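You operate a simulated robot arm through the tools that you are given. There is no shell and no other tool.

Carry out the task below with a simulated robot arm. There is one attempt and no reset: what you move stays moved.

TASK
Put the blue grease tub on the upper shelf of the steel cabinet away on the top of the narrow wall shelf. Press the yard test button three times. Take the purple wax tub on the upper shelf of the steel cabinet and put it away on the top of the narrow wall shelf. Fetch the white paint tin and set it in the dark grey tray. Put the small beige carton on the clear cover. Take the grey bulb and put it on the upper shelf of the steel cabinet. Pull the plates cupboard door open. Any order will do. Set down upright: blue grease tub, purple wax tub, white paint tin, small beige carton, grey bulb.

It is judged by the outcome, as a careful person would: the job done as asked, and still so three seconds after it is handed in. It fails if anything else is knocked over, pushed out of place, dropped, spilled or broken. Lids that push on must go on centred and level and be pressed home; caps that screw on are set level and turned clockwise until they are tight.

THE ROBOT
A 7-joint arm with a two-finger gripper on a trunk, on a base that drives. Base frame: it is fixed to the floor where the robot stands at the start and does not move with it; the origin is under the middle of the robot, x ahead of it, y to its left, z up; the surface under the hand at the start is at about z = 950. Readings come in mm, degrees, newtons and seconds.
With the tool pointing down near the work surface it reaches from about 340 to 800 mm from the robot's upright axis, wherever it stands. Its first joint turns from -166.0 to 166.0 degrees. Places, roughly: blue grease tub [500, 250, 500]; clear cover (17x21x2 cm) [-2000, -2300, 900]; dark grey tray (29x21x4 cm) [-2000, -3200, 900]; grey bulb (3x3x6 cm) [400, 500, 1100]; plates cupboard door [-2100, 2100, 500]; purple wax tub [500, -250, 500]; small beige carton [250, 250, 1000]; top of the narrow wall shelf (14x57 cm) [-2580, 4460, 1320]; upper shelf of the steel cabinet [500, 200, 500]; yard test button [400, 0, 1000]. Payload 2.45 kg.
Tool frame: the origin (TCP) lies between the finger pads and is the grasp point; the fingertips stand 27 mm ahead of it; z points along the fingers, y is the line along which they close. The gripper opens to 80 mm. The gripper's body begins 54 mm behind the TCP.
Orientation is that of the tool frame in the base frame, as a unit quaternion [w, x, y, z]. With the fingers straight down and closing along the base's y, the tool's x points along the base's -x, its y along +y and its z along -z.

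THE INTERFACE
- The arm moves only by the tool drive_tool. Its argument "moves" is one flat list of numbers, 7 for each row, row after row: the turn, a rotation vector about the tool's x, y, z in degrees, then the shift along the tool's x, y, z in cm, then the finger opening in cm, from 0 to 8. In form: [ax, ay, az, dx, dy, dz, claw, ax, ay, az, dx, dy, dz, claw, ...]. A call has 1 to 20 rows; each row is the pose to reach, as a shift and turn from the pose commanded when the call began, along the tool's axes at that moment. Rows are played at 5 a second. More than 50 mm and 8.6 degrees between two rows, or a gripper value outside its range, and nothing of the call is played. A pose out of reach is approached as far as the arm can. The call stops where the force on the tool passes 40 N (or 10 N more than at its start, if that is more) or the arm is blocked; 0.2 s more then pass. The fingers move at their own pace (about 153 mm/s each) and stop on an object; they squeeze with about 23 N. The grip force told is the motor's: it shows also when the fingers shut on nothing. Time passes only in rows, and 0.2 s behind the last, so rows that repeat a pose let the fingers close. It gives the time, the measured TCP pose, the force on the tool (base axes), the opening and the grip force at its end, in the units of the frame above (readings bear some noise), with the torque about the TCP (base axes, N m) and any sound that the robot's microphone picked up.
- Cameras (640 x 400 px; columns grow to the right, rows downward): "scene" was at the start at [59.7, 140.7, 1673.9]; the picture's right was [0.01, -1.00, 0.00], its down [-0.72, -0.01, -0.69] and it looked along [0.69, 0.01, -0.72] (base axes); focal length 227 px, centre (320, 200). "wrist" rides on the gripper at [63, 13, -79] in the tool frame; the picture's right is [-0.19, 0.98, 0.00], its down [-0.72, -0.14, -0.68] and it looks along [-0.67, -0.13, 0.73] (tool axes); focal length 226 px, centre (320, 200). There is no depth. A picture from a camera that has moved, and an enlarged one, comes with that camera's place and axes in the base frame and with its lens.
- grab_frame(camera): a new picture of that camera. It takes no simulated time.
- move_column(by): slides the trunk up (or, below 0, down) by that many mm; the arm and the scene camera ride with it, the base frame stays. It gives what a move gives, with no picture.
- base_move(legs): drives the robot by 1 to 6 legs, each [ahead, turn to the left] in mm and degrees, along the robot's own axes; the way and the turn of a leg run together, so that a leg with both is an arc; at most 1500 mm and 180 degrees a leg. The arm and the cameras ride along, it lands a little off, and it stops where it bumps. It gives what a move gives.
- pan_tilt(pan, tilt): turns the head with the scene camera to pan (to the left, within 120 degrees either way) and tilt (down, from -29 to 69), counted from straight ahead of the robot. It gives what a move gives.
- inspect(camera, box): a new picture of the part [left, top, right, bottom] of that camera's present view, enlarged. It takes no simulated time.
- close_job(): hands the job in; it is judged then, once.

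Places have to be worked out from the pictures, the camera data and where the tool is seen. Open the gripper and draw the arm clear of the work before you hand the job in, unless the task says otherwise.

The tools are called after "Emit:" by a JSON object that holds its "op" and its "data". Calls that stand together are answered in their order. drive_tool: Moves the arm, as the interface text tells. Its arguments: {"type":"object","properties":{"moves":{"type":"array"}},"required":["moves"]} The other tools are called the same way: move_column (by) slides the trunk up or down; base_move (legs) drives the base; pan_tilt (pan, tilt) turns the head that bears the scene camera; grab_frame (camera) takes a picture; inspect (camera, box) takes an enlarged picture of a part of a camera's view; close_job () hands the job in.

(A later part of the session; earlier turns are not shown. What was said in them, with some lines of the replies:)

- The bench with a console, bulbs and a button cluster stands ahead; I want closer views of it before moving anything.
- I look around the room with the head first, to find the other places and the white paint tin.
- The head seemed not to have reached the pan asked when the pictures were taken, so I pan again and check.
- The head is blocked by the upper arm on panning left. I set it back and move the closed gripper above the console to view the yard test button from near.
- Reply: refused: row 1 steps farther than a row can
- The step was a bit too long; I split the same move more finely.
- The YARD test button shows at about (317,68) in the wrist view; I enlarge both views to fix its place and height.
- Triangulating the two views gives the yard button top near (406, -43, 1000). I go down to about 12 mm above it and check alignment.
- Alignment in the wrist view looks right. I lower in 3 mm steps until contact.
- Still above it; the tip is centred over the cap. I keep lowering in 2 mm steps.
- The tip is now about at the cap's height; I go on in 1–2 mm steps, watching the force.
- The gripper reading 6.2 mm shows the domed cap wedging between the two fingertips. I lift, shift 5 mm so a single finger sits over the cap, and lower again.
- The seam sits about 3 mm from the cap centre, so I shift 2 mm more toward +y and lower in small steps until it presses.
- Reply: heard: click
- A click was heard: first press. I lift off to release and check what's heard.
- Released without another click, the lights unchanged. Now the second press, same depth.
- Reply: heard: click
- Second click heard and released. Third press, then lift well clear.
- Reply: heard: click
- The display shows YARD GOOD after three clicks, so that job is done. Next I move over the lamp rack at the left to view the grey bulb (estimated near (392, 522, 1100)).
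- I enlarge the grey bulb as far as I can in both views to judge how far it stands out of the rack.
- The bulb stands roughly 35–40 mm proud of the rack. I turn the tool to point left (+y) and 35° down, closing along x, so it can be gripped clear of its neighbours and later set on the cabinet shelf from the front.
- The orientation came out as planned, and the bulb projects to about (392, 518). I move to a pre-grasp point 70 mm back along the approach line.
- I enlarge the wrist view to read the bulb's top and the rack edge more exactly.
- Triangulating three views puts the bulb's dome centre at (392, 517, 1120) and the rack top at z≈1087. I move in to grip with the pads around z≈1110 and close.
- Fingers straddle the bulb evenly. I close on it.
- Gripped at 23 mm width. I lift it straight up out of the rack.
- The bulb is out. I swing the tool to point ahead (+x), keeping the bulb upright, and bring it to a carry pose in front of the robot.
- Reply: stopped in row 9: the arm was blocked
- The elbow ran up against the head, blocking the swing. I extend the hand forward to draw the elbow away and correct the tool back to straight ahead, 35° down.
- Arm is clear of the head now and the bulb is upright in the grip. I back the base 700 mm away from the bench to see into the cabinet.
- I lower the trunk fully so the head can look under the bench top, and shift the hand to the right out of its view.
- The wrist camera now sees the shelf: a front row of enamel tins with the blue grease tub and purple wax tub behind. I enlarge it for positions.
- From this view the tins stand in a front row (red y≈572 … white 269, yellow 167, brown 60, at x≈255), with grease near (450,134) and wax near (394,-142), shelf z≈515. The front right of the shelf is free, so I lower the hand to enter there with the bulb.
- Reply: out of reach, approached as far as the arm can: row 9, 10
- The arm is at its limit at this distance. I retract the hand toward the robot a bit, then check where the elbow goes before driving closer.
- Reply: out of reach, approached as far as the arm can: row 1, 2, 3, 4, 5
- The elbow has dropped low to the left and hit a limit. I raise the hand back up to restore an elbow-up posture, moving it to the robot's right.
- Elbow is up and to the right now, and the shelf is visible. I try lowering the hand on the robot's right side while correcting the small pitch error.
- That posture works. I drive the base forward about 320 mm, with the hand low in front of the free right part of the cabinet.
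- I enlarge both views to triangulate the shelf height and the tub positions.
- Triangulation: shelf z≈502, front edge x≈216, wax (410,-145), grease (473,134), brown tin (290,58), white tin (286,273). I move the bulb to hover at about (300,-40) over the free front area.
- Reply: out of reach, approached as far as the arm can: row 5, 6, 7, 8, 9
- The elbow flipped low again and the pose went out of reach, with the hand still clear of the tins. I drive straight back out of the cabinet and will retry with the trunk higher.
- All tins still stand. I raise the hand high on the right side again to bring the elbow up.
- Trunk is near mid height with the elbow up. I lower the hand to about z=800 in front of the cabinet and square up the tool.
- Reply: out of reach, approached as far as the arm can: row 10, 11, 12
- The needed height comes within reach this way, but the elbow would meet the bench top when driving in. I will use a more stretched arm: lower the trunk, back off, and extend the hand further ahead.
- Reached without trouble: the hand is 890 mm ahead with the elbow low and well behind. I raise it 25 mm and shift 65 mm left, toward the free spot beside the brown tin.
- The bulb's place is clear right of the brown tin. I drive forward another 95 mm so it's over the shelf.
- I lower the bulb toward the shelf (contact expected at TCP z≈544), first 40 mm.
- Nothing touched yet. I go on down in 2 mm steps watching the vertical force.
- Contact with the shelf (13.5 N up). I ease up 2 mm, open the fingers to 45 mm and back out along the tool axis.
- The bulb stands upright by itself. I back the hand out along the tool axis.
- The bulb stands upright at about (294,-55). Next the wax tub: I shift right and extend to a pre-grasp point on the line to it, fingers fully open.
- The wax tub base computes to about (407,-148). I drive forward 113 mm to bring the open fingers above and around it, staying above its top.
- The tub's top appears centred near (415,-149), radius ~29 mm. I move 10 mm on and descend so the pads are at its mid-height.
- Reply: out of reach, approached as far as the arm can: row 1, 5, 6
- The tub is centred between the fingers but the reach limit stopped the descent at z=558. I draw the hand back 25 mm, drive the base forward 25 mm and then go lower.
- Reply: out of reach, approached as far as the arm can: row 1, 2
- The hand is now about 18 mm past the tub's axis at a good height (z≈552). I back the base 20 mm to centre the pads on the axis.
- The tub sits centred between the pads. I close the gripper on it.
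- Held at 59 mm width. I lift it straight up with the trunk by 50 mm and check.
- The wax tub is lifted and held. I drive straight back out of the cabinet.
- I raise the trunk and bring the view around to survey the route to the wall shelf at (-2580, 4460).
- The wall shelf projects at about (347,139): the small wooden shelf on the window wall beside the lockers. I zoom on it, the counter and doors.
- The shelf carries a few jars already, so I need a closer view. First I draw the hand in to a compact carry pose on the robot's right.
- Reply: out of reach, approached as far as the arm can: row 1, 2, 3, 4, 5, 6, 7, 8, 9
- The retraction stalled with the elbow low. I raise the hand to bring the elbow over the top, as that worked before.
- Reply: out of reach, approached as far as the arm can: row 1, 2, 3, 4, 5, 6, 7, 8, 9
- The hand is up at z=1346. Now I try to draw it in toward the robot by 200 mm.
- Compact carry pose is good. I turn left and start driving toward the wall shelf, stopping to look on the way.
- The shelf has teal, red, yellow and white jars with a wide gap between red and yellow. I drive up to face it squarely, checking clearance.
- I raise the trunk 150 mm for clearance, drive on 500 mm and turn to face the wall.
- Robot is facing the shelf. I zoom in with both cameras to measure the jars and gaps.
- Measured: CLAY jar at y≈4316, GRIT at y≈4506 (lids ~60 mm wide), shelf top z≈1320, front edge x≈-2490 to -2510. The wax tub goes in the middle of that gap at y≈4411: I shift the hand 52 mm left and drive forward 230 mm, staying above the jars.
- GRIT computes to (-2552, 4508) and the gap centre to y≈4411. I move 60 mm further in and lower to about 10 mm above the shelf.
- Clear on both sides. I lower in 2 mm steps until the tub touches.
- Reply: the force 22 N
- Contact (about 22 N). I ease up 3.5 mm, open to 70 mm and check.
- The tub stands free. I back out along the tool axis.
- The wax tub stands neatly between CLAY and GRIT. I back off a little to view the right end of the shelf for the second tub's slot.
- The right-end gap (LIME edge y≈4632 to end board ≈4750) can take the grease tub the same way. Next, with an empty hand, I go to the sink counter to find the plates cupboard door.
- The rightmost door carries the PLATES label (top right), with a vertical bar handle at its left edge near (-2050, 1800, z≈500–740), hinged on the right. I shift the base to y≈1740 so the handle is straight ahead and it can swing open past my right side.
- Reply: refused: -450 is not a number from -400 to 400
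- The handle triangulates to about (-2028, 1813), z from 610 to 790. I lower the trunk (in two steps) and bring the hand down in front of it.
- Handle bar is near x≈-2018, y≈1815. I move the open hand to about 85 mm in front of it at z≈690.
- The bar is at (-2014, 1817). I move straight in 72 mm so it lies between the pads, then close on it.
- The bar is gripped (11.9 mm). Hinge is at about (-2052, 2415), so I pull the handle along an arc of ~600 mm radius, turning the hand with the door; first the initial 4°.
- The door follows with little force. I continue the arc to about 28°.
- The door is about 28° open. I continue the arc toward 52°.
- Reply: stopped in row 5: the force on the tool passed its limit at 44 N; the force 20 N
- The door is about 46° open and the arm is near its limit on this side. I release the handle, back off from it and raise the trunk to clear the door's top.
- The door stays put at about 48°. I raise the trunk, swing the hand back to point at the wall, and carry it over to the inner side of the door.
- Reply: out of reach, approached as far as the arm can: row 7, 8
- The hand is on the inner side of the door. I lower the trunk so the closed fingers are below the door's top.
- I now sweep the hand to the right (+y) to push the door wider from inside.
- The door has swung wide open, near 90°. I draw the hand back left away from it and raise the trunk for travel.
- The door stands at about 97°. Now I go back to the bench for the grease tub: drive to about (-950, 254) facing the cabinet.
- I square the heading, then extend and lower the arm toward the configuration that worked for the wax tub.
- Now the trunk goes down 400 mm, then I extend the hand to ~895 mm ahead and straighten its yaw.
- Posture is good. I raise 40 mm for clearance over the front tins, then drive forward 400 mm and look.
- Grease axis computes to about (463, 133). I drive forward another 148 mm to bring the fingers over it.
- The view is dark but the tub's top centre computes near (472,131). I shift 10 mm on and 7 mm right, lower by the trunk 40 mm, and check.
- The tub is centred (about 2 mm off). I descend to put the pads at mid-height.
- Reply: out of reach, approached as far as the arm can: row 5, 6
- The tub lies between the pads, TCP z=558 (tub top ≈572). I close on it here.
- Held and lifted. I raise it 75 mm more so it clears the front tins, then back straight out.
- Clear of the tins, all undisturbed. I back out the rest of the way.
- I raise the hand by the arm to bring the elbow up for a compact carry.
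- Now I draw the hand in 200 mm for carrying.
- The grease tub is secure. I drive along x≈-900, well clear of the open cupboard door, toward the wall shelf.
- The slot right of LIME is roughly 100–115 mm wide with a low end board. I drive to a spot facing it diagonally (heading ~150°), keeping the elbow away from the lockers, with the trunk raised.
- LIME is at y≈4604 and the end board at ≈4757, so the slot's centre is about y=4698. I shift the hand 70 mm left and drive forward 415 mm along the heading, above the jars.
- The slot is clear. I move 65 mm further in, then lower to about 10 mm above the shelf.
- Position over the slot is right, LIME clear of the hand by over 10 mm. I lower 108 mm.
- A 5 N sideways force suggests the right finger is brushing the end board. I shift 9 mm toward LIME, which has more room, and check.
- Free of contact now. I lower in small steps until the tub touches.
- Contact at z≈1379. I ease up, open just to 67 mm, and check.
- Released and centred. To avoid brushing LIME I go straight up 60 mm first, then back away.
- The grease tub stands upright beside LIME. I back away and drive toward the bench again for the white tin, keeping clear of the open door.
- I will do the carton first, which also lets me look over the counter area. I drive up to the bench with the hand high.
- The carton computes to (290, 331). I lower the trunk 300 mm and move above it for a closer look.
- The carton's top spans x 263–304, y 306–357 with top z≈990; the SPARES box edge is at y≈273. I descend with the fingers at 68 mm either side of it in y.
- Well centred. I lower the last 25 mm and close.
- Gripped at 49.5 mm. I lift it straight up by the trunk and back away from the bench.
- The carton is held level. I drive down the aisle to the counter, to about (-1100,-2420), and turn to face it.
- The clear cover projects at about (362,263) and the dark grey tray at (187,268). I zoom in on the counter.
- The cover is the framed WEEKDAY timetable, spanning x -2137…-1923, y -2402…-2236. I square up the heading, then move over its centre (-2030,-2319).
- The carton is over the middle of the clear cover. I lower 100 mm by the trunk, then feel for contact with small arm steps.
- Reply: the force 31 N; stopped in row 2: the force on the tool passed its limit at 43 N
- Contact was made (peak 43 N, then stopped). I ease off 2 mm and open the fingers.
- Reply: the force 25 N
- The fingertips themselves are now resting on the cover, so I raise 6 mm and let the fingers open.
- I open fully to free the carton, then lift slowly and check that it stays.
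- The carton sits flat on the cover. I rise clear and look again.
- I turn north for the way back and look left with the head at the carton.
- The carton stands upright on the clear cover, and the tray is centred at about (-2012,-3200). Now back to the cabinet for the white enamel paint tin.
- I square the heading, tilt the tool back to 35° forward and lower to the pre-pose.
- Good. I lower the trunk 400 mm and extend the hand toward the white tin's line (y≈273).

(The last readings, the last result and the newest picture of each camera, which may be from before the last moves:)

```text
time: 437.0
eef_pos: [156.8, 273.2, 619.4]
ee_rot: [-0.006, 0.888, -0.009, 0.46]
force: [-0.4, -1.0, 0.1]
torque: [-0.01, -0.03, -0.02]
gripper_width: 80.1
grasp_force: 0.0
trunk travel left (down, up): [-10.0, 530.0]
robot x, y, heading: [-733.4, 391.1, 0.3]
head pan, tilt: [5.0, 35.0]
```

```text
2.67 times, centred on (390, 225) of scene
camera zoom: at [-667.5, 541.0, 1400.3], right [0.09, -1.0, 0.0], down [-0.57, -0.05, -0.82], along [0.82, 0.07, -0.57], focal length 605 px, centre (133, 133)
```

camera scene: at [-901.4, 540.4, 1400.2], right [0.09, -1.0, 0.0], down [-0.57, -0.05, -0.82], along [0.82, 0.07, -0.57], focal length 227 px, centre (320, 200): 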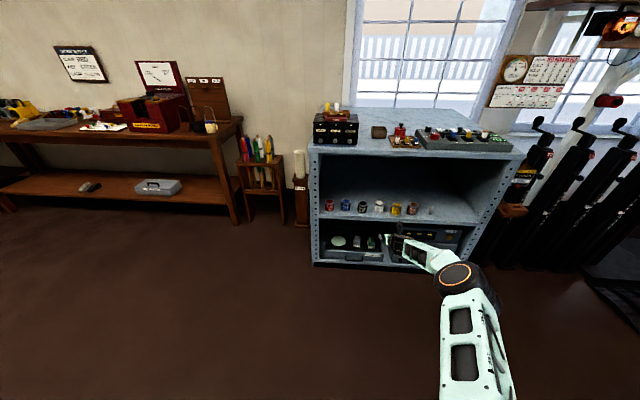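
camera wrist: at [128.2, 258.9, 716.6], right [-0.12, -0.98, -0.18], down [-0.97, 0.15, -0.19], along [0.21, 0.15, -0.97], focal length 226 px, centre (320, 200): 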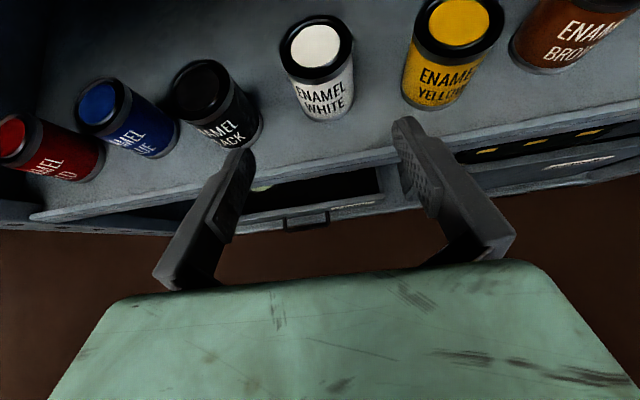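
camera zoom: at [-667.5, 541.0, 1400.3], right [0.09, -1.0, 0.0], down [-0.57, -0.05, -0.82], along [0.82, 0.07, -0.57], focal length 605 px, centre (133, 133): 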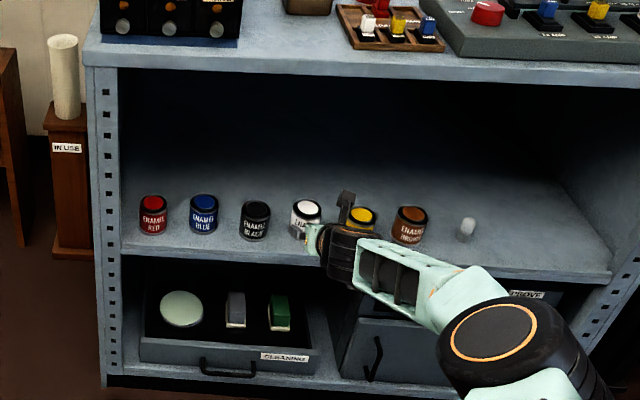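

The white tin computes to (279, 272). I drive forward 120 mm so the fingers straddle it from above.

Emit:
{"op": "base_move", "data": {"legs": [[120, 0]]}}

Emit:
{"op": "grab_frame", "data": {"camera": "wrist"}}

```text
time: 438.3
eef_pos: [275.9, 273.1, 619.8]
ee_rot: [-0.006, 0.887, -0.009, 0.461]
force: [0.4, 0.2, 0.7]
torque: [0.0, -0.03, -0.01]
gripper_width: 79.9
grasp_force: 0.1
trunk travel left (down, up): [-10.0, 530.0]
robot x, y, heading: [-616.9, 392.0, 0.1]
head pan, tilt: [5.0, 35.0]
```

```text
taken
camera wrist: at [246.8, 258.5, 716.6], right [-0.12, -0.98, -0.18], down [-0.97, 0.15, -0.19], along [0.21, 0.15, -0.97], focal length 226 px, centre (320, 200)
```

wrist: 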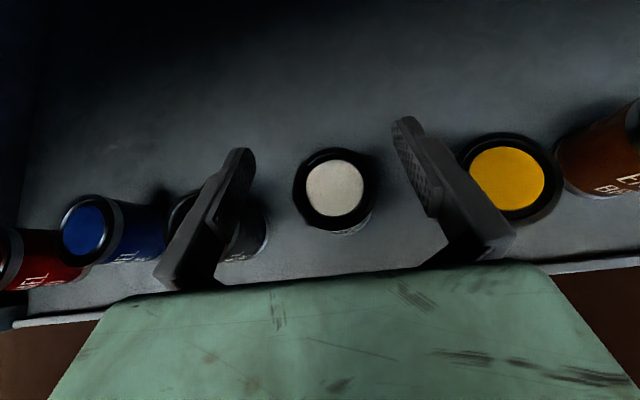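

The tin's top is centred near (283, 270). I lower around it: 10 mm by trunk, the rest by arm.

Emit:
{"op": "move_column", "data": {"by": -10}}

Emit:
{"op": "drive_tool", "data": {"moves": [0, 0, 0, -0.5, 0.15, 1.2, 8, 0, 0, 0, -1.7, 0.22, 2.05, 8, 0, 0, 0, -2.9, 0.28, 2.85, 8, 0, 0, 0, -4.0, 0.33, 3.55, 8, 0, 0, 0, -4.4, 0.35, 3.83, 8, 0, 0, 0, -4.4, 0.35, 3.83, 8]}}

Emit:
{"op": "grab_frame", "data": {"camera": "wrist"}}

```text
time: 438.9
eef_pos: [274.9, 272.2, 609.1]
ee_rot: [-0.006, 0.888, -0.008, 0.459]
force: [-0.1, 0.4, 0.3]
torque: [0.01, 0.01, -0.01]
gripper_width: 79.8
grasp_force: 0.1
trunk travel left (down, up): [0.0, 540.0]
robot x, y, heading: [-610.1, 395.5, 0.3]
head pan, tilt: [5.0, 35.0]
```

```text
time: 440.2
eef_pos: [281.2, 271.1, 551.6]
ee_rot: [-0.007, 0.888, -0.007, 0.46]
force: [-0.4, -0.3, 0.6]
torque: [0.02, -0.01, -0.01]
gripper_width: 79.9
grasp_force: 0.0
trunk travel left (down, up): [0.0, 540.0]
robot x, y, heading: [-619.0, 397.0, 0.3]
head pan, tilt: [5.0, 35.0]
```

```text
taken
camera wrist: at [253.3, 256.3, 648.1], right [-0.12, -0.98, -0.18], down [-0.97, 0.15, -0.19], along [0.21, 0.15, -0.97], focal length 226 px, centre (320, 200)
```

wrist: 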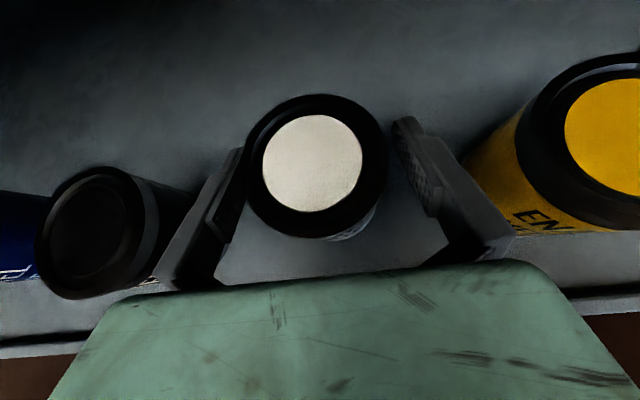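

The tin is between the pads. I close on it and lift by the trunk.

Emit:
{"op": "drive_tool", "data": {"moves": [0, 0, 0, 0, 0, 0, 6.5, 0, 0, 0, 0, 0, 0, 5, 0, 0, 0, 0, 0, 0, 3.5, 0, 0, 0, 0, 0, 0, 3.5, 0, 0, 0, 0, 0, 0, 3.5]}}

Emit:
{"op": "move_column", "data": {"by": 110}}

Emit:
{"op": "grab_frame", "data": {"camera": "wrist"}}

```text
time: 441.4
eef_pos: [282.0, 269.8, 550.8]
ee_rot: [-0.006, 0.888, -0.008, 0.46]
force: [0.3, -0.7, -1.1]
torque: [-0.05, -0.05, 0.04]
gripper_width: 59.0
grasp_force: 22.9
trunk travel left (down, up): [0.0, 540.0]
robot x, y, heading: [-616.8, 390.7, 0.1]
head pan, tilt: [5.0, 35.0]
```

```text
time: 442.9
eef_pos: [281.6, 270.6, 660.0]
ee_rot: [-0.006, 0.888, -0.008, 0.459]
force: [0.3, 0.4, -1.5]
torque: [0.01, 0.03, 0.02]
gripper_width: 58.8
grasp_force: 23.3
trunk travel left (down, up): [-110.0, 430.0]
robot x, y, heading: [-613.7, 392.5, 0.4]
head pan, tilt: [5.0, 35.0]
```

```text
taken
camera wrist: at [253.3, 256.4, 757.4], right [-0.12, -0.98, -0.18], down [-0.97, 0.15, -0.19], along [0.21, 0.15, -0.97], focal length 226 px, centre (320, 200)
```

wrist: 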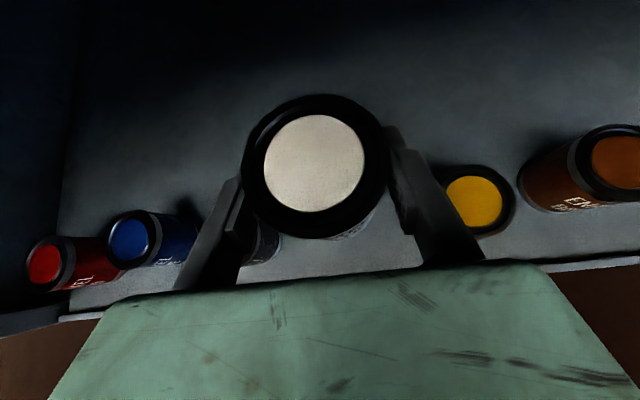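

The tin is lifted clear. I back straight out and raise to carry.

Emit:
{"op": "base_move", "data": {"legs": [[-400, 0]]}}

Emit:
{"op": "move_column", "data": {"by": 190}}

Emit:
{"op": "drive_tool", "data": {"moves": [0, 0, 0, 3.13, 0.3, -2.5, 3.5, 0, 0, 0, 6.26, 0.6, -5.05, 3.5, 0, 0, 0, 9.4, 0.9, -7.6, 3.5, 0, 0, 0, 12.5, 1.2, -10.1, 3.5, 0, 0, 0, 15.6, 1.5, -12.6, 3.5, 0, 0, 0, 18.8, 1.8, -15.2, 3.5, 0, 0, 0, 21.9, 2.1, -17.7, 3.5, 0, 0, 0, 25, 2.4, -20.2, 3.5, 0, 0, 0, 28.2, 2.7, -22.7, 3.5, 0, 0, 0, 28.2, 2.7, -22.7, 3.5]}}

Emit:
{"op": "grab_frame", "data": {"camera": "scene"}}

Emit:
{"op": "grab_frame", "data": {"camera": "wrist"}}

```text
time: 445.4
eef_pos: [-119.6, 267.6, 659.9]
ee_rot: [-0.006, 0.888, -0.009, 0.461]
force: [-0.2, 0.1, -2.8]
torque: [0.03, 0.0, -0.01]
gripper_width: 58.8
grasp_force: 22.7
trunk travel left (down, up): [-110.0, 430.0]
robot x, y, heading: [-1017.6, 391.6, 0.3]
head pan, tilt: [5.0, 35.0]
```

```text
time: 447.4
eef_pos: [-118.5, 267.4, 850.6]
ee_rot: [-0.004, 0.888, -0.01, 0.459]
force: [-0.4, 0.3, -1.6]
torque: [-0.02, 0.02, -0.01]
gripper_width: 58.9
grasp_force: 22.8
trunk travel left (down, up): [-300.0, 240.0]
robot x, y, heading: [-1015.9, 391.7, 0.0]
head pan, tilt: [5.0, 35.0]
```

```text
time: 449.6
eef_pos: [-140.9, 232.8, 1211.4]
ee_rot: [-0.005, 0.888, -0.009, 0.459]
force: [1.1, 0.3, -2.4]
torque: [0.0, 0.02, -0.01]
gripper_width: 58.7
grasp_force: 23.0
trunk travel left (down, up): [-300.0, 240.0]
robot x, y, heading: [-1016.2, 391.8, 0.1]
head pan, tilt: [5.0, 35.0]
```

```text
taken
camera scene: at [-948.3, 541.1, 1690.2], right [0.09, -1.0, 0.0], down [-0.57, -0.05, -0.82], along [0.82, 0.07, -0.57], focal length 227 px, centre (320, 200)
```

scene: 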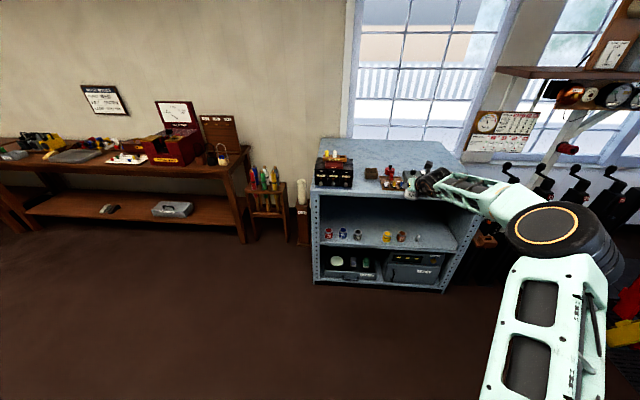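

```text
taken
camera wrist: at [-169.3, 218.1, 1308.3], right [-0.12, -0.98, -0.18], down [-0.97, 0.16, -0.19], along [0.21, 0.15, -0.97], focal length 226 px, centre (320, 200)
```

wrist: 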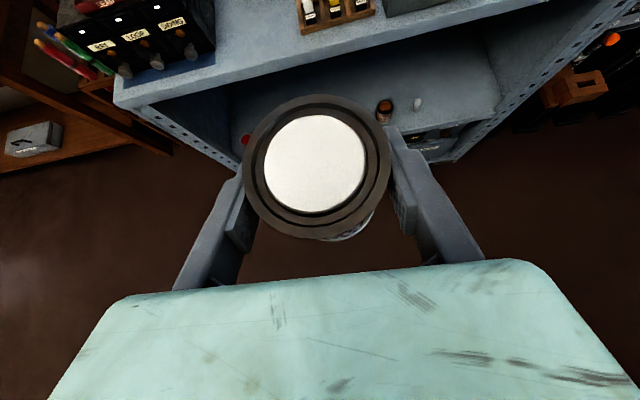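

The tin is held upright; other tins unmoved. I retract to carry distance and drive down the aisle to the tray.

Emit:
{"op": "drive_tool", "data": {"moves": [0, 0, 0, -2, 0.8, -3.2, 3.5, 0, 0, 0, -4.3, 1.6, -6.4, 3.5, 0, 0, 0, -6.8, 2.4, -9.7, 3.5, 0, 0, 0, -9.2, 3.2, -13, 3.5, 0, 0, 0, -11.6, 4, -16.3, 3.5, 0, 0, 0, -11.6, 4, -16.3, 3.5]}}

Emit:
{"op": "base_move", "data": {"legs": [[0, -91.8], [1400, 0], [1400, 0], [850, 0]]}}

Emit:
{"op": "grab_frame", "data": {"camera": "scene"}}

```text
time: 451.1
eef_pos: [-342.2, 194.3, 1210.1]
ee_rot: [-0.006, 0.888, -0.009, 0.461]
force: [-0.1, -0.3, -1.9]
torque: [0.03, 0.01, 0.0]
gripper_width: 58.8
grasp_force: 23.0
trunk travel left (down, up): [-300.0, 240.0]
robot x, y, heading: [-1018.0, 394.1, 0.2]
head pan, tilt: [5.0, 35.0]
```

```text
time: 472.8
eef_pos: [-1415.8, -3912.0, 1209.7]
ee_rot: [-0.33, -0.605, 0.649, -0.321]
force: [0.2, 0.1, -2.1]
torque: [0.0, 0.03, -0.01]
gripper_width: 58.9
grasp_force: 23.6
trunk travel left (down, up): [-300.0, 240.0]
robot x, y, heading: [-1185.2, -3249.1, -92.8]
head pan, tilt: [5.0, 35.0]
```

```text
taken
camera scene: at [-1043.9, -3325.4, 1690.3], right [-1.0, -0.04, 0.0], down [-0.02, 0.57, -0.82], along [0.03, -0.82, -0.57], focal length 227 px, centre (320, 200)
```

scene: 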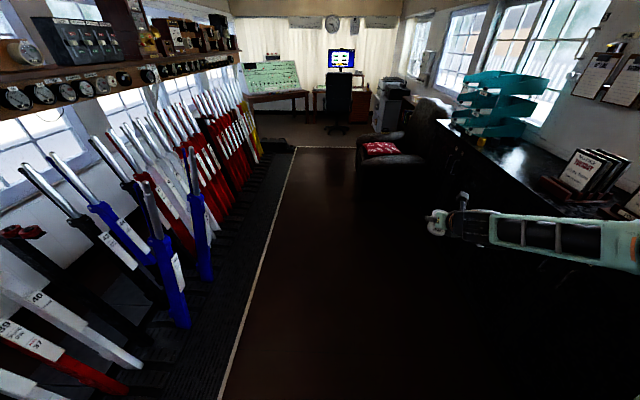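

I turn to face the counter over the tray.

Emit:
{"op": "base_move", "data": {"legs": [[0, -87.2]]}}

Emit:
{"op": "pan_tilt", "data": {"pan": 0, "tilt": 40}}

Emit:
{"op": "grab_frame", "data": {"camera": "scene"}}

Emit:
{"op": "grab_frame", "data": {"camera": "wrist"}}

```text
time: 477.0
eef_pos: [-1857.6, -3037.7, 1211.5]
ee_rot: [-0.46, 0.017, 0.888, -0.001]
force: [-0.2, 0.2, -2.1]
torque: [0.0, -0.03, 0.03]
gripper_width: 58.8
grasp_force: 23.2
trunk travel left (down, up): [-300.0, 240.0]
robot x, y, heading: [-1187.2, -3250.1, 178.8]
head pan, tilt: [5.0, 35.0]
```

```text
time: 477.7
eef_pos: [-1855.8, -3038.8, 1210.6]
ee_rot: [-0.46, 0.017, 0.888, -0.002]
force: [-1.0, 0.0, -3.2]
torque: [0.03, -0.02, -0.01]
gripper_width: 58.9
grasp_force: 23.2
trunk travel left (down, up): [-300.0, 240.0]
robot x, y, heading: [-1189.5, -3249.2, 179.1]
head pan, tilt: [0.0, 40.0]
```

```text
taken
camera scene: at [-1256.3, -3388.5, 1682.8], right [0.02, 1.0, 0.0], down [0.64, -0.01, -0.77], along [-0.77, 0.01, -0.64], focal length 227 px, centre (320, 200)
```

scene: 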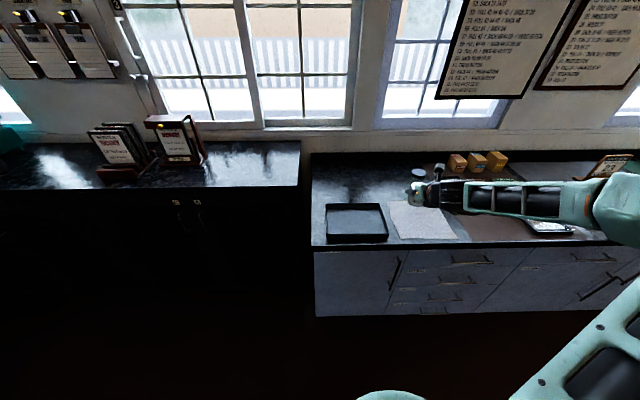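

```text
taken
camera wrist: at [-1827.8, -3025.1, 1307.4], right [0.14, 0.97, -0.18], down [0.97, -0.17, -0.19], along [-0.22, -0.14, -0.97], focal length 226 px, centre (320, 200)
```

wrist: 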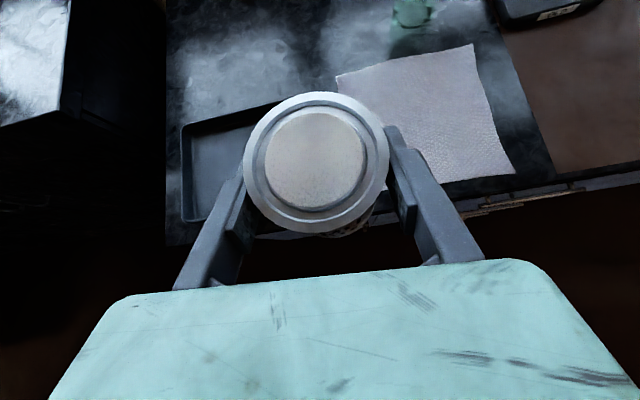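

Emit:
{"op": "drive_tool", "data": {"moves": [0, 0, 0, 0, -4, 0, 3.5, 0, 0, 0, 0, -8, 0, 3.5, 0, 0, 0, 0, -12, 0, 3.5, 0, 0, 0, 0, -16, 0, 3.5, 0, 0, 0, 0, -16, 0, 3.5]}}

Emit:
{"op": "inspect", "data": {"camera": "scene", "box": [300, 180, 460, 270]}}

Emit:
{"op": "grab_frame", "data": {"camera": "wrist"}}

```text
time: 478.9
eef_pos: [-1858.7, -3198.2, 1213.2]
ee_rot: [-0.46, 0.018, 0.888, -0.001]
force: [0.4, 0.4, -1.9]
torque: [0.03, 0.03, 0.01]
gripper_width: 58.9
grasp_force: 23.0
trunk travel left (down, up): [-300.0, 240.0]
robot x, y, heading: [-1183.8, -3248.9, 179.0]
head pan, tilt: [0.0, 40.0]
```

```text
4.00 times, centred on (380, 225) of scene
camera zoom: at [-1256.2, -3388.2, 1682.8], right [0.02, 1.0, 0.0], down [0.64, -0.01, -0.77], along [-0.77, 0.01, -0.64], focal length 908 px, centre (80, 100)
```

zoom: 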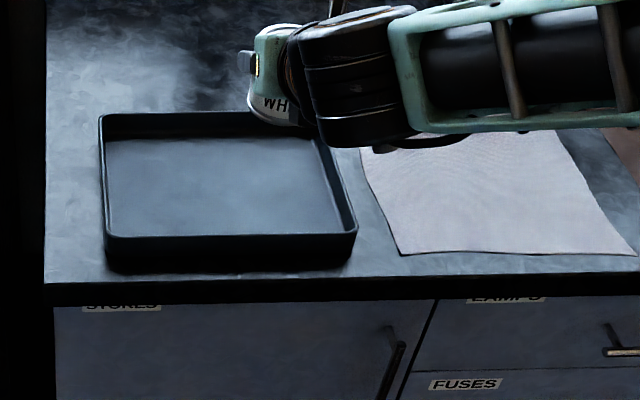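

```text
taken
camera wrist: at [-1831.1, -3184.4, 1310.5], right [0.14, 0.97, -0.18], down [0.97, -0.18, -0.19], along [-0.22, -0.14, -0.97], focal length 226 px, centre (320, 200)
```

wrist: 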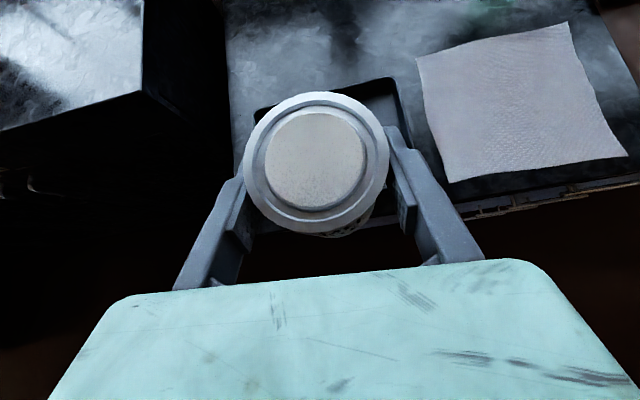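

The tray centre is about (-2016,-3208). I drive forward 155 mm, trim 13 mm left and lower toward it.

Emit:
{"op": "base_move", "data": {"legs": [[155, 0]]}}

Emit:
{"op": "drive_tool", "data": {"moves": [0, 0, 0, 0, -0.7, 0, 3.5, 0, 0, 0, 0, -1.3, 0, 3.5, 0, 0, 0, 0, -1.3, 0, 3.5]}}

Emit:
{"op": "move_column", "data": {"by": -200}}

Emit:
{"op": "grab_frame", "data": {"camera": "wrist"}}

Emit:
{"op": "grab_frame", "data": {"camera": "scene"}}

```text
time: 480.3
eef_pos: [-2014.8, -3195.6, 1213.4]
ee_rot: [-0.459, 0.018, 0.888, -0.001]
force: [-0.1, -0.3, -2.7]
torque: [0.03, -0.05, -0.01]
gripper_width: 58.8
grasp_force: 23.3
trunk travel left (down, up): [-300.0, 240.0]
robot x, y, heading: [-1342.6, -3248.7, 179.0]
head pan, tilt: [0.0, 40.0]
```

```text
time: 481.1
eef_pos: [-2015.1, -3208.9, 1213.2]
ee_rot: [-0.46, 0.019, 0.888, -0.001]
force: [1.1, 0.3, -3.2]
torque: [0.01, -0.03, 0.01]
gripper_width: 58.8
grasp_force: 23.0
trunk travel left (down, up): [-300.0, 240.0]
robot x, y, heading: [-1344.1, -3241.5, 179.3]
head pan, tilt: [0.0, 40.0]
```

```text
time: 483.2
eef_pos: [-2014.4, -3208.5, 1014.7]
ee_rot: [-0.46, 0.019, 0.888, -0.001]
force: [0.8, 0.1, -1.3]
torque: [-0.01, -0.02, 0.04]
gripper_width: 58.7
grasp_force: 23.0
trunk travel left (down, up): [-100.0, 440.0]
robot x, y, heading: [-1339.2, -3248.1, 178.6]
head pan, tilt: [0.0, 40.0]
```

```text
taken
camera wrist: at [-1986.2, -3194.3, 1110.8], right [0.14, 0.97, -0.18], down [0.97, -0.17, -0.19], along [-0.22, -0.14, -0.97], focal length 226 px, centre (320, 200)
```

wrist: 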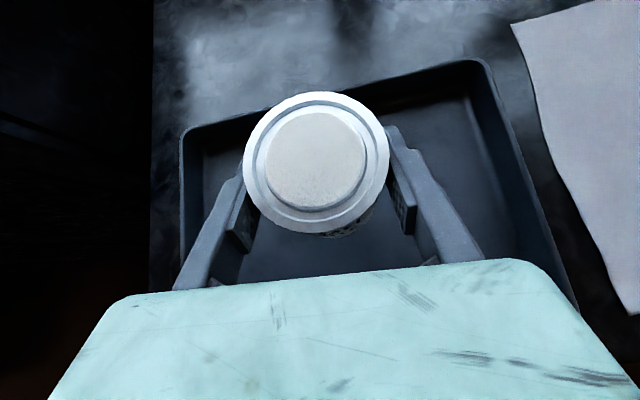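

```text
taken
camera scene: at [-1410.8, -3385.7, 1482.9], right [0.02, 1.0, 0.0], down [0.64, -0.01, -0.77], along [-0.77, 0.01, -0.64], focal length 227 px, centre (320, 200)
```

scene: 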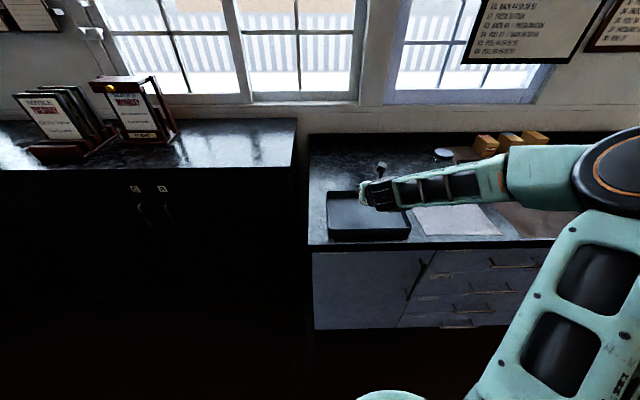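

The tin is well inside the tray's outline. I lower 50 mm by the trunk, then step down gently one call at a time.

Emit:
{"op": "move_column", "data": {"by": -48}}

Emit:
{"op": "drive_tool", "data": {"moves": [0, 0, 0, -0.16, 0, 0.115, 3.5, 0, 0, 0, -0.33, 0, 0.23, 3.5, 0, 0, 0, -0.49, 0, 0.35, 3.5, 0, 0, 0, -0.49, 0, 0.35, 3.5]}}

```text
time: 484.1
eef_pos: [-2014.2, -3208.0, 965.8]
ee_rot: [-0.46, 0.019, 0.888, 0.0]
force: [-0.7, 0.1, -2.6]
torque: [-0.02, -0.03, 0.03]
gripper_width: 58.7
grasp_force: 22.9
trunk travel left (down, up): [-52.0, 488.0]
robot x, y, heading: [-1342.5, -3246.5, 178.8]
head pan, tilt: [0.0, 40.0]
```

```text
time: 485.1
eef_pos: [-2013.9, -3208.1, 960.1]
ee_rot: [-0.459, 0.018, 0.888, -0.002]
force: [1.2, 0.3, -2.6]
torque: [-0.04, -0.04, -0.02]
gripper_width: 58.9
grasp_force: 23.1
trunk travel left (down, up): [-52.0, 488.0]
robot x, y, heading: [-1346.0, -3246.5, 178.8]
head pan, tilt: [0.0, 40.0]
```

Emit:
{"op": "drive_tool", "data": {"moves": [0, 0, 0, -0.16, 0, 0.115, 3.5, 0, 0, 0, -0.33, 0, 0.23, 3.5, 0, 0, 0, -0.33, 0, 0.23, 3.5]}}

Emit:
{"op": "inspect", "data": {"camera": "wrist", "box": [160, 40, 580, 300]}}

```text
time: 485.9
eef_pos: [-2014.0, -3209.4, 958.6]
ee_rot: [-0.462, 0.017, 0.887, -0.001]
force: [-1.8, 0.0, 16.7]
torque: [0.44, 0.06, 0.08]
gripper_width: 58.6
grasp_force: 23.4
trunk travel left (down, up): [-52.0, 488.0]
robot x, y, heading: [-1340.3, -3246.3, 179.0]
head pan, tilt: [0.0, 40.0]
```

```text
1.52 times, centred on (370, 170) of wrist
camera zoom: at [-1985.4, -3195.1, 1054.3], right [0.14, 0.97, -0.18], down [0.97, -0.17, -0.2], along [-0.22, -0.14, -0.96], focal length 344 px, centre (244, 246)
```

zoom: 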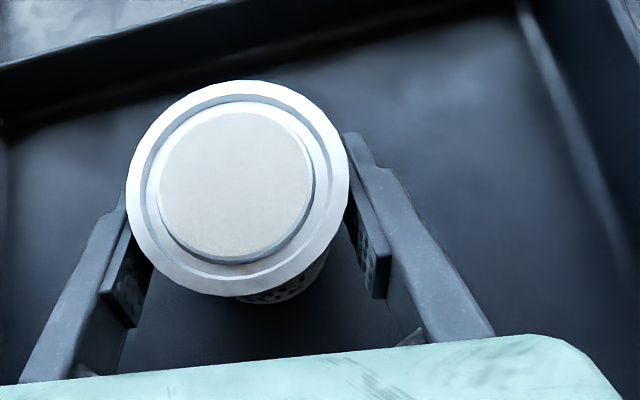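

Contact at z≈959 (17 N), the tin is on the tray floor. I ease up 2.5 mm, open and check.

Emit:
{"op": "drive_tool", "data": {"moves": [0, 0, 0, 0.16, 0, -0.115, 3.5, 0, 0, 0, 0.2, 0, -0.14, 3.5, 0, 0, 0, 0.2, 0, -0.14, 7, 0, 0, 0, 0.2, 0, -0.14, 7, 0, 0, 0, 0.2, 0, -0.14, 7]}}

Emit:
{"op": "grab_frame", "data": {"camera": "wrist"}}

```text
time: 487.1
eef_pos: [-2014.5, -3208.0, 957.9]
ee_rot: [-0.461, 0.017, 0.887, -0.001]
force: [-0.7, -0.3, -0.3]
torque: [-0.05, -0.01, -0.02]
gripper_width: 70.0
grasp_force: 0.0
trunk travel left (down, up): [-52.0, 488.0]
robot x, y, heading: [-1344.1, -3244.3, 179.0]
head pan, tilt: [0.0, 40.0]
```

```text
taken
camera wrist: at [-1986.3, -3194.3, 1054.6], right [0.14, 0.97, -0.18], down [0.97, -0.17, -0.19], along [-0.22, -0.14, -0.97], focal length 226 px, centre (320, 200)
```

wrist: 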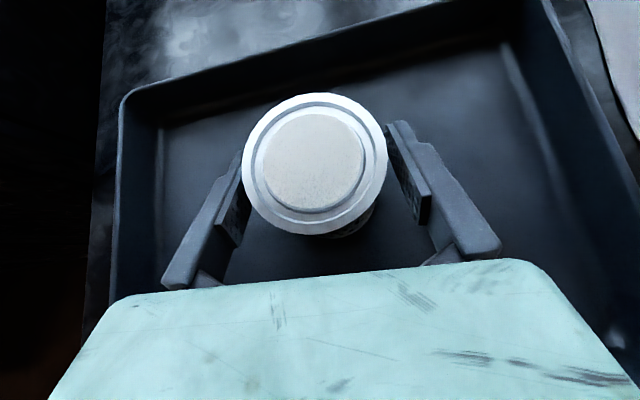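

Released. I open fully and back out along the tool axis, then rise.

Emit:
{"op": "drive_tool", "data": {"moves": [0, 0, 0, 0, 0, 0, 8, 0, 0, 0, 0, 0, -1, 8, 0, 0, 0, 0, 0, -3, 8, 0, 0, 0, 0, 0, -6, 8, 0, 0, 0, 0, 0, -10, 8, 0, 0, 0, 0, 0, -14, 8, 0, 0, 0, 0, 0, -14, 8]}}

Emit:
{"op": "grab_frame", "data": {"camera": "wrist"}}

Emit:
{"op": "move_column", "data": {"by": 200}}

Emit:
{"op": "base_move", "data": {"legs": [[-250, 0]]}}

Emit:
{"op": "grab_frame", "data": {"camera": "scene"}}

```text
time: 488.7
eef_pos: [-1900.0, -3211.2, 1039.6]
ee_rot: [-0.462, 0.018, 0.887, 0.0]
force: [0.5, -0.1, 0.1]
torque: [0.0, -0.01, -0.01]
gripper_width: 79.9
grasp_force: 0.1
trunk travel left (down, up): [-52.0, 488.0]
robot x, y, heading: [-1340.6, -3244.1, 179.1]
head pan, tilt: [0.0, 40.0]
```

```text
taken
camera wrist: at [-1871.6, -3197.9, 1135.5], right [0.14, 0.97, -0.18], down [0.97, -0.17, -0.19], along [-0.22, -0.14, -0.97], focal length 226 px, centre (320, 200)
```

wrist: 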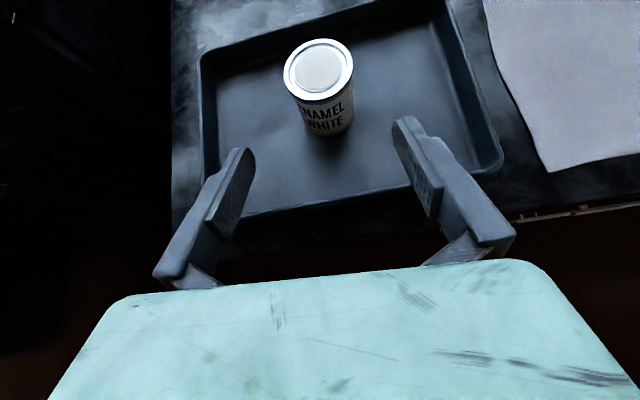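

```text
time: 490.9
eef_pos: [-1901.0, -3210.2, 1238.2]
ee_rot: [-0.461, 0.019, 0.887, 0.0]
force: [0.2, 0.2, 0.7]
torque: [0.01, -0.04, 0.0]
gripper_width: 80.1
grasp_force: 0.0
trunk travel left (down, up): [-252.0, 288.0]
robot x, y, heading: [-1339.8, -3244.5, 179.0]
head pan, tilt: [0.0, 40.0]
```

```text
time: 492.7
eef_pos: [-1647.0, -3218.5, 1239.1]
ee_rot: [-0.461, 0.016, 0.887, -0.002]
force: [-0.5, 0.4, -0.4]
torque: [0.01, -0.01, -0.01]
gripper_width: 80.0
grasp_force: 0.2
trunk travel left (down, up): [-252.0, 288.0]
robot x, y, heading: [-1088.7, -3250.6, 179.2]
head pan, tilt: [0.0, 40.0]
```

```text
taken
camera scene: at [-1156.2, -3390.2, 1634.8], right [0.01, 1.0, 0.0], down [0.64, -0.01, -0.77], along [-0.77, 0.01, -0.64], focal length 227 px, centre (320, 200)
```

scene: 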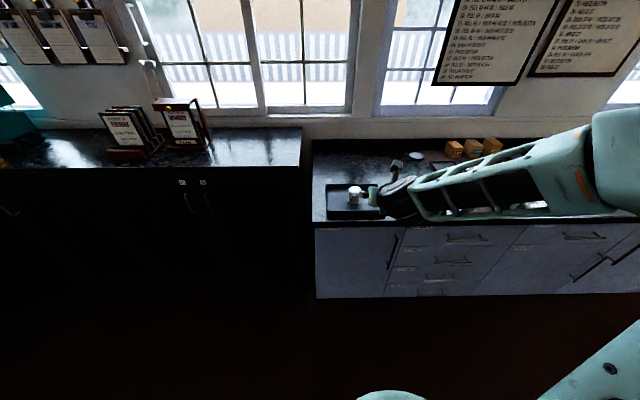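

The white tin stands in the tray. I turn north and check the carton and the rest before handing in.

Emit:
{"op": "base_move", "data": {"legs": [[0, -92]]}}

Emit:
{"op": "pan_tilt", "data": {"pan": 45, "tilt": 25}}

Emit:
{"op": "grab_frame", "data": {"camera": "scene"}}

Emit:
{"op": "pan_tilt", "data": {"pan": 100, "tilt": 40}}

Emit:
{"op": "grab_frame", "data": {"camera": "scene"}}

```text
time: 497.1
eef_pos: [-1050.3, -2692.3, 1239.6]
ee_rot: [-0.326, 0.641, 0.614, 0.325]
force: [0.1, -0.4, 0.7]
torque: [0.0, 0.03, -0.01]
gripper_width: 80.1
grasp_force: 0.1
trunk travel left (down, up): [-252.0, 288.0]
robot x, y, heading: [-1090.8, -3251.2, 88.5]
head pan, tilt: [0.0, 40.0]
```

```text
time: 498.2
eef_pos: [-1050.2, -2691.4, 1237.3]
ee_rot: [-0.326, 0.641, 0.614, 0.325]
force: [0.7, -0.4, 0.4]
torque: [-0.02, -0.01, 0.0]
gripper_width: 79.8
grasp_force: 0.0
trunk travel left (down, up): [-252.0, 288.0]
robot x, y, heading: [-1088.7, -3252.1, 88.7]
head pan, tilt: [45.0, 25.0]
```

```text
taken
camera scene: at [-1294.0, -3200.8, 1658.1], right [0.72, 0.69, 0.0], down [0.29, -0.31, -0.91], along [-0.63, 0.66, -0.42], focal length 227 px, centre (320, 200)
```

scene: 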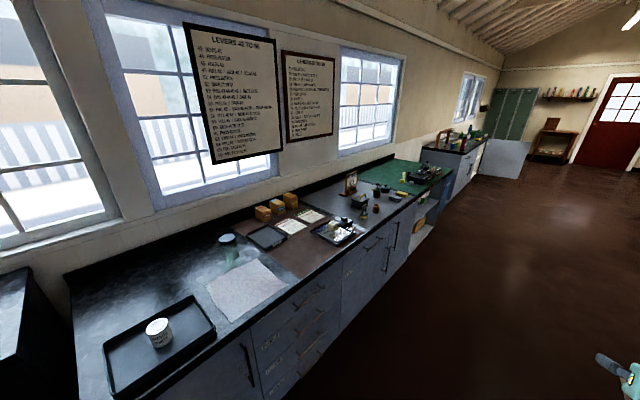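

```text
time: 499.4
eef_pos: [-1050.0, -2691.3, 1238.5]
ee_rot: [-0.325, 0.641, 0.614, 0.324]
force: [0.1, 0.1, 0.3]
torque: [-0.01, -0.01, -0.02]
gripper_width: 79.7
grasp_force: 0.0
trunk travel left (down, up): [-252.0, 288.0]
robot x, y, heading: [-1089.3, -3254.9, 88.9]
head pan, tilt: [100.0, 40.0]
```

```text
taken
camera scene: at [-1314.4, -3280.2, 1634.8], right [-0.15, 0.99, 0.0], down [0.64, 0.1, -0.77], along [-0.76, -0.12, -0.64], focal length 227 px, centre (320, 200)
```

scene: 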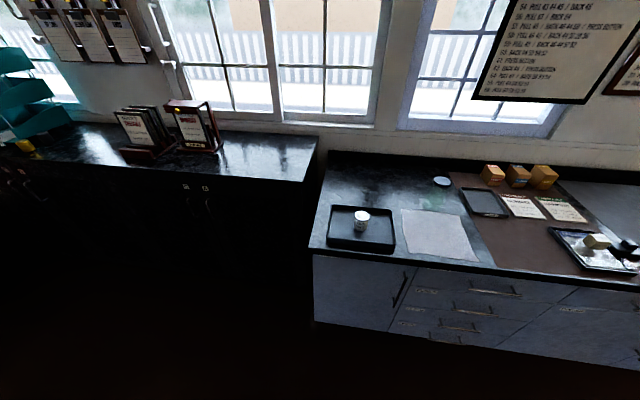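

Emit:
{"op": "inspect", "data": {"camera": "scene", "box": [320, 190, 420, 265]}}

Emit:
{"op": "inspect", "data": {"camera": "scene", "box": [540, 210, 640, 285]}}

Emit:
{"op": "pan_tilt", "data": {"pan": 35, "tilt": 15}}

Emit:
{"op": "inspect", "data": {"camera": "scene", "box": [360, 100, 560, 225]}}

Emit:
{"op": "pan_tilt", "data": {"pan": -20, "tilt": 15}}

Emit:
{"op": "grab_frame", "data": {"camera": "scene"}}

```text
5.33 times, centred on (370, 228) of scene
camera zoom: at [-1314.4, -3280.2, 1634.8], right [-0.15, 0.99, 0.0], down [0.64, 0.1, -0.77], along [-0.76, -0.12, -0.64], focal length 1210 px, centre (53, 53)
```

zoom: 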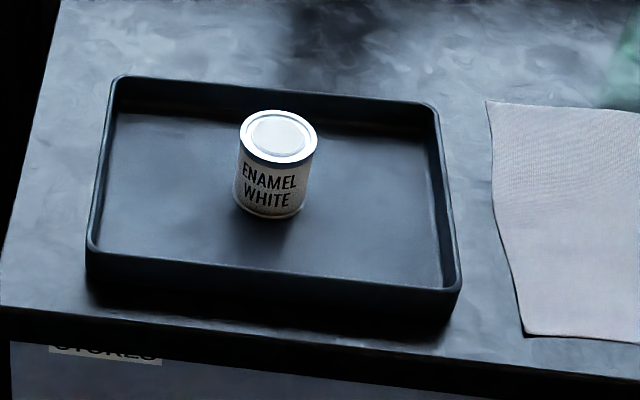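

```text
5.33 times, centred on (590, 248) of scene
camera zoom: at [-1314.4, -3280.2, 1634.8], right [-0.15, 0.99, 0.0], down [0.64, 0.1, -0.77], along [-0.76, -0.12, -0.64], focal length 1210 px, centre (-1120, -53)
```

zoom: 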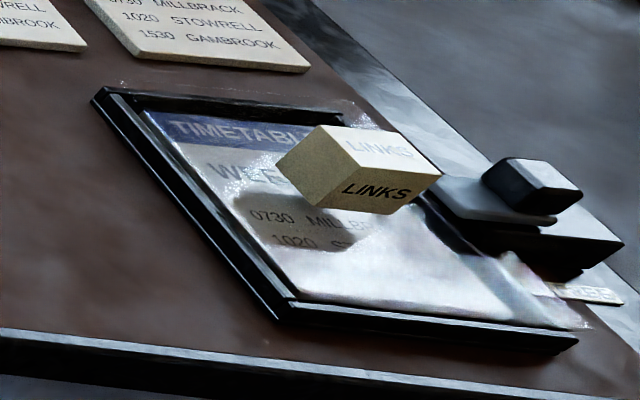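

```text
time: 500.8
eef_pos: [-1051.7, -2690.7, 1239.1]
ee_rot: [-0.326, 0.641, 0.614, 0.325]
force: [0.0, -0.6, -0.2]
torque: [0.02, -0.01, 0.0]
gripper_width: 79.8
grasp_force: 0.0
trunk travel left (down, up): [-252.0, 288.0]
robot x, y, heading: [-1085.1, -3252.6, 88.6]
head pan, tilt: [35.0, 15.0]
```

```text
3.20 times, centred on (460, 162) of scene
camera zoom: at [-1282.2, -3189.7, 1674.3], right [0.83, 0.56, 0.0], down [0.14, -0.22, -0.97], along [-0.54, 0.8, -0.26], focal length 726 px, centre (-128, 320)
```

zoom: 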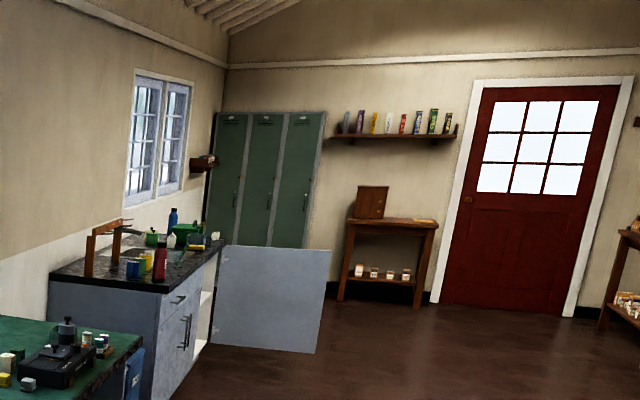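

```text
time: 502.0
eef_pos: [-1051.0, -2691.3, 1238.2]
ee_rot: [-0.326, 0.642, 0.614, 0.325]
force: [0.4, 0.5, -0.1]
torque: [-0.02, 0.01, -0.02]
gripper_width: 80.1
grasp_force: 0.0
trunk travel left (down, up): [-252.0, 288.0]
robot x, y, heading: [-1088.2, -3250.0, 88.8]
head pan, tilt: [-20.0, 15.0]
```

```text
taken
camera scene: at [-1196.5, -3180.4, 1674.3], right [0.93, -0.36, 0.0], down [-0.09, -0.24, -0.97], along [0.35, 0.9, -0.26], focal length 227 px, centre (320, 200)
```

scene: 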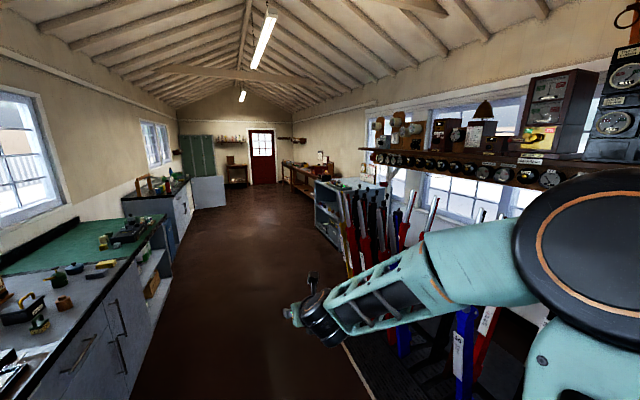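

Everything is in place: tubs on the wall shelf, tin in the tray, carton on the cover, bulb on the cabinet shelf, door open, yard test done. The gripper is open and clear, so I hand the job in.

Emit:
{"op": "close_job", "data": {}}

```text
The job is handed in.
```

All seven jobs are finished and I've handed the work in. The judge hasn't returned a result yet.

- **Yard test button:** I pressed it three times and heard a click each time. The console display read YARD GOOD afterwards.
- **Grey bulb:** it stands upright at the front right of the upper shelf in the steel cabinet.
- **Purple wax tub:** it stands upright on the narrow wall shelf, between the CLAY and GRIT jars.
- **Blue grease tub:** it stands upright on the same shelf, between the LIME jar and the right end board. One finger lightly brushed the end board (about 5 N) on the way in, so I shifted over before setting it down.
- **White paint tin:** I took this to be the "ENAMEL WHITE" tin from the front row in the cabinet, and saw no other white paint tin. It stands upright in the dark grey tray.
- **Small beige carton:** it stands upright on the clear cover over the WEEKDAY timetable. I pressed it down harder than I meant to, reaching 43 N before the arm stopped. The cover looked undamaged in later pictures.
- **Plates cupboard door:** it is open to about 97°. I pulled it to roughly 46° by the handle, then pushed it the rest of the way from inside.

The other tins and jars looked undisturbed in the last pictures I took of them. The gripper is open and the arm is clear of the work.
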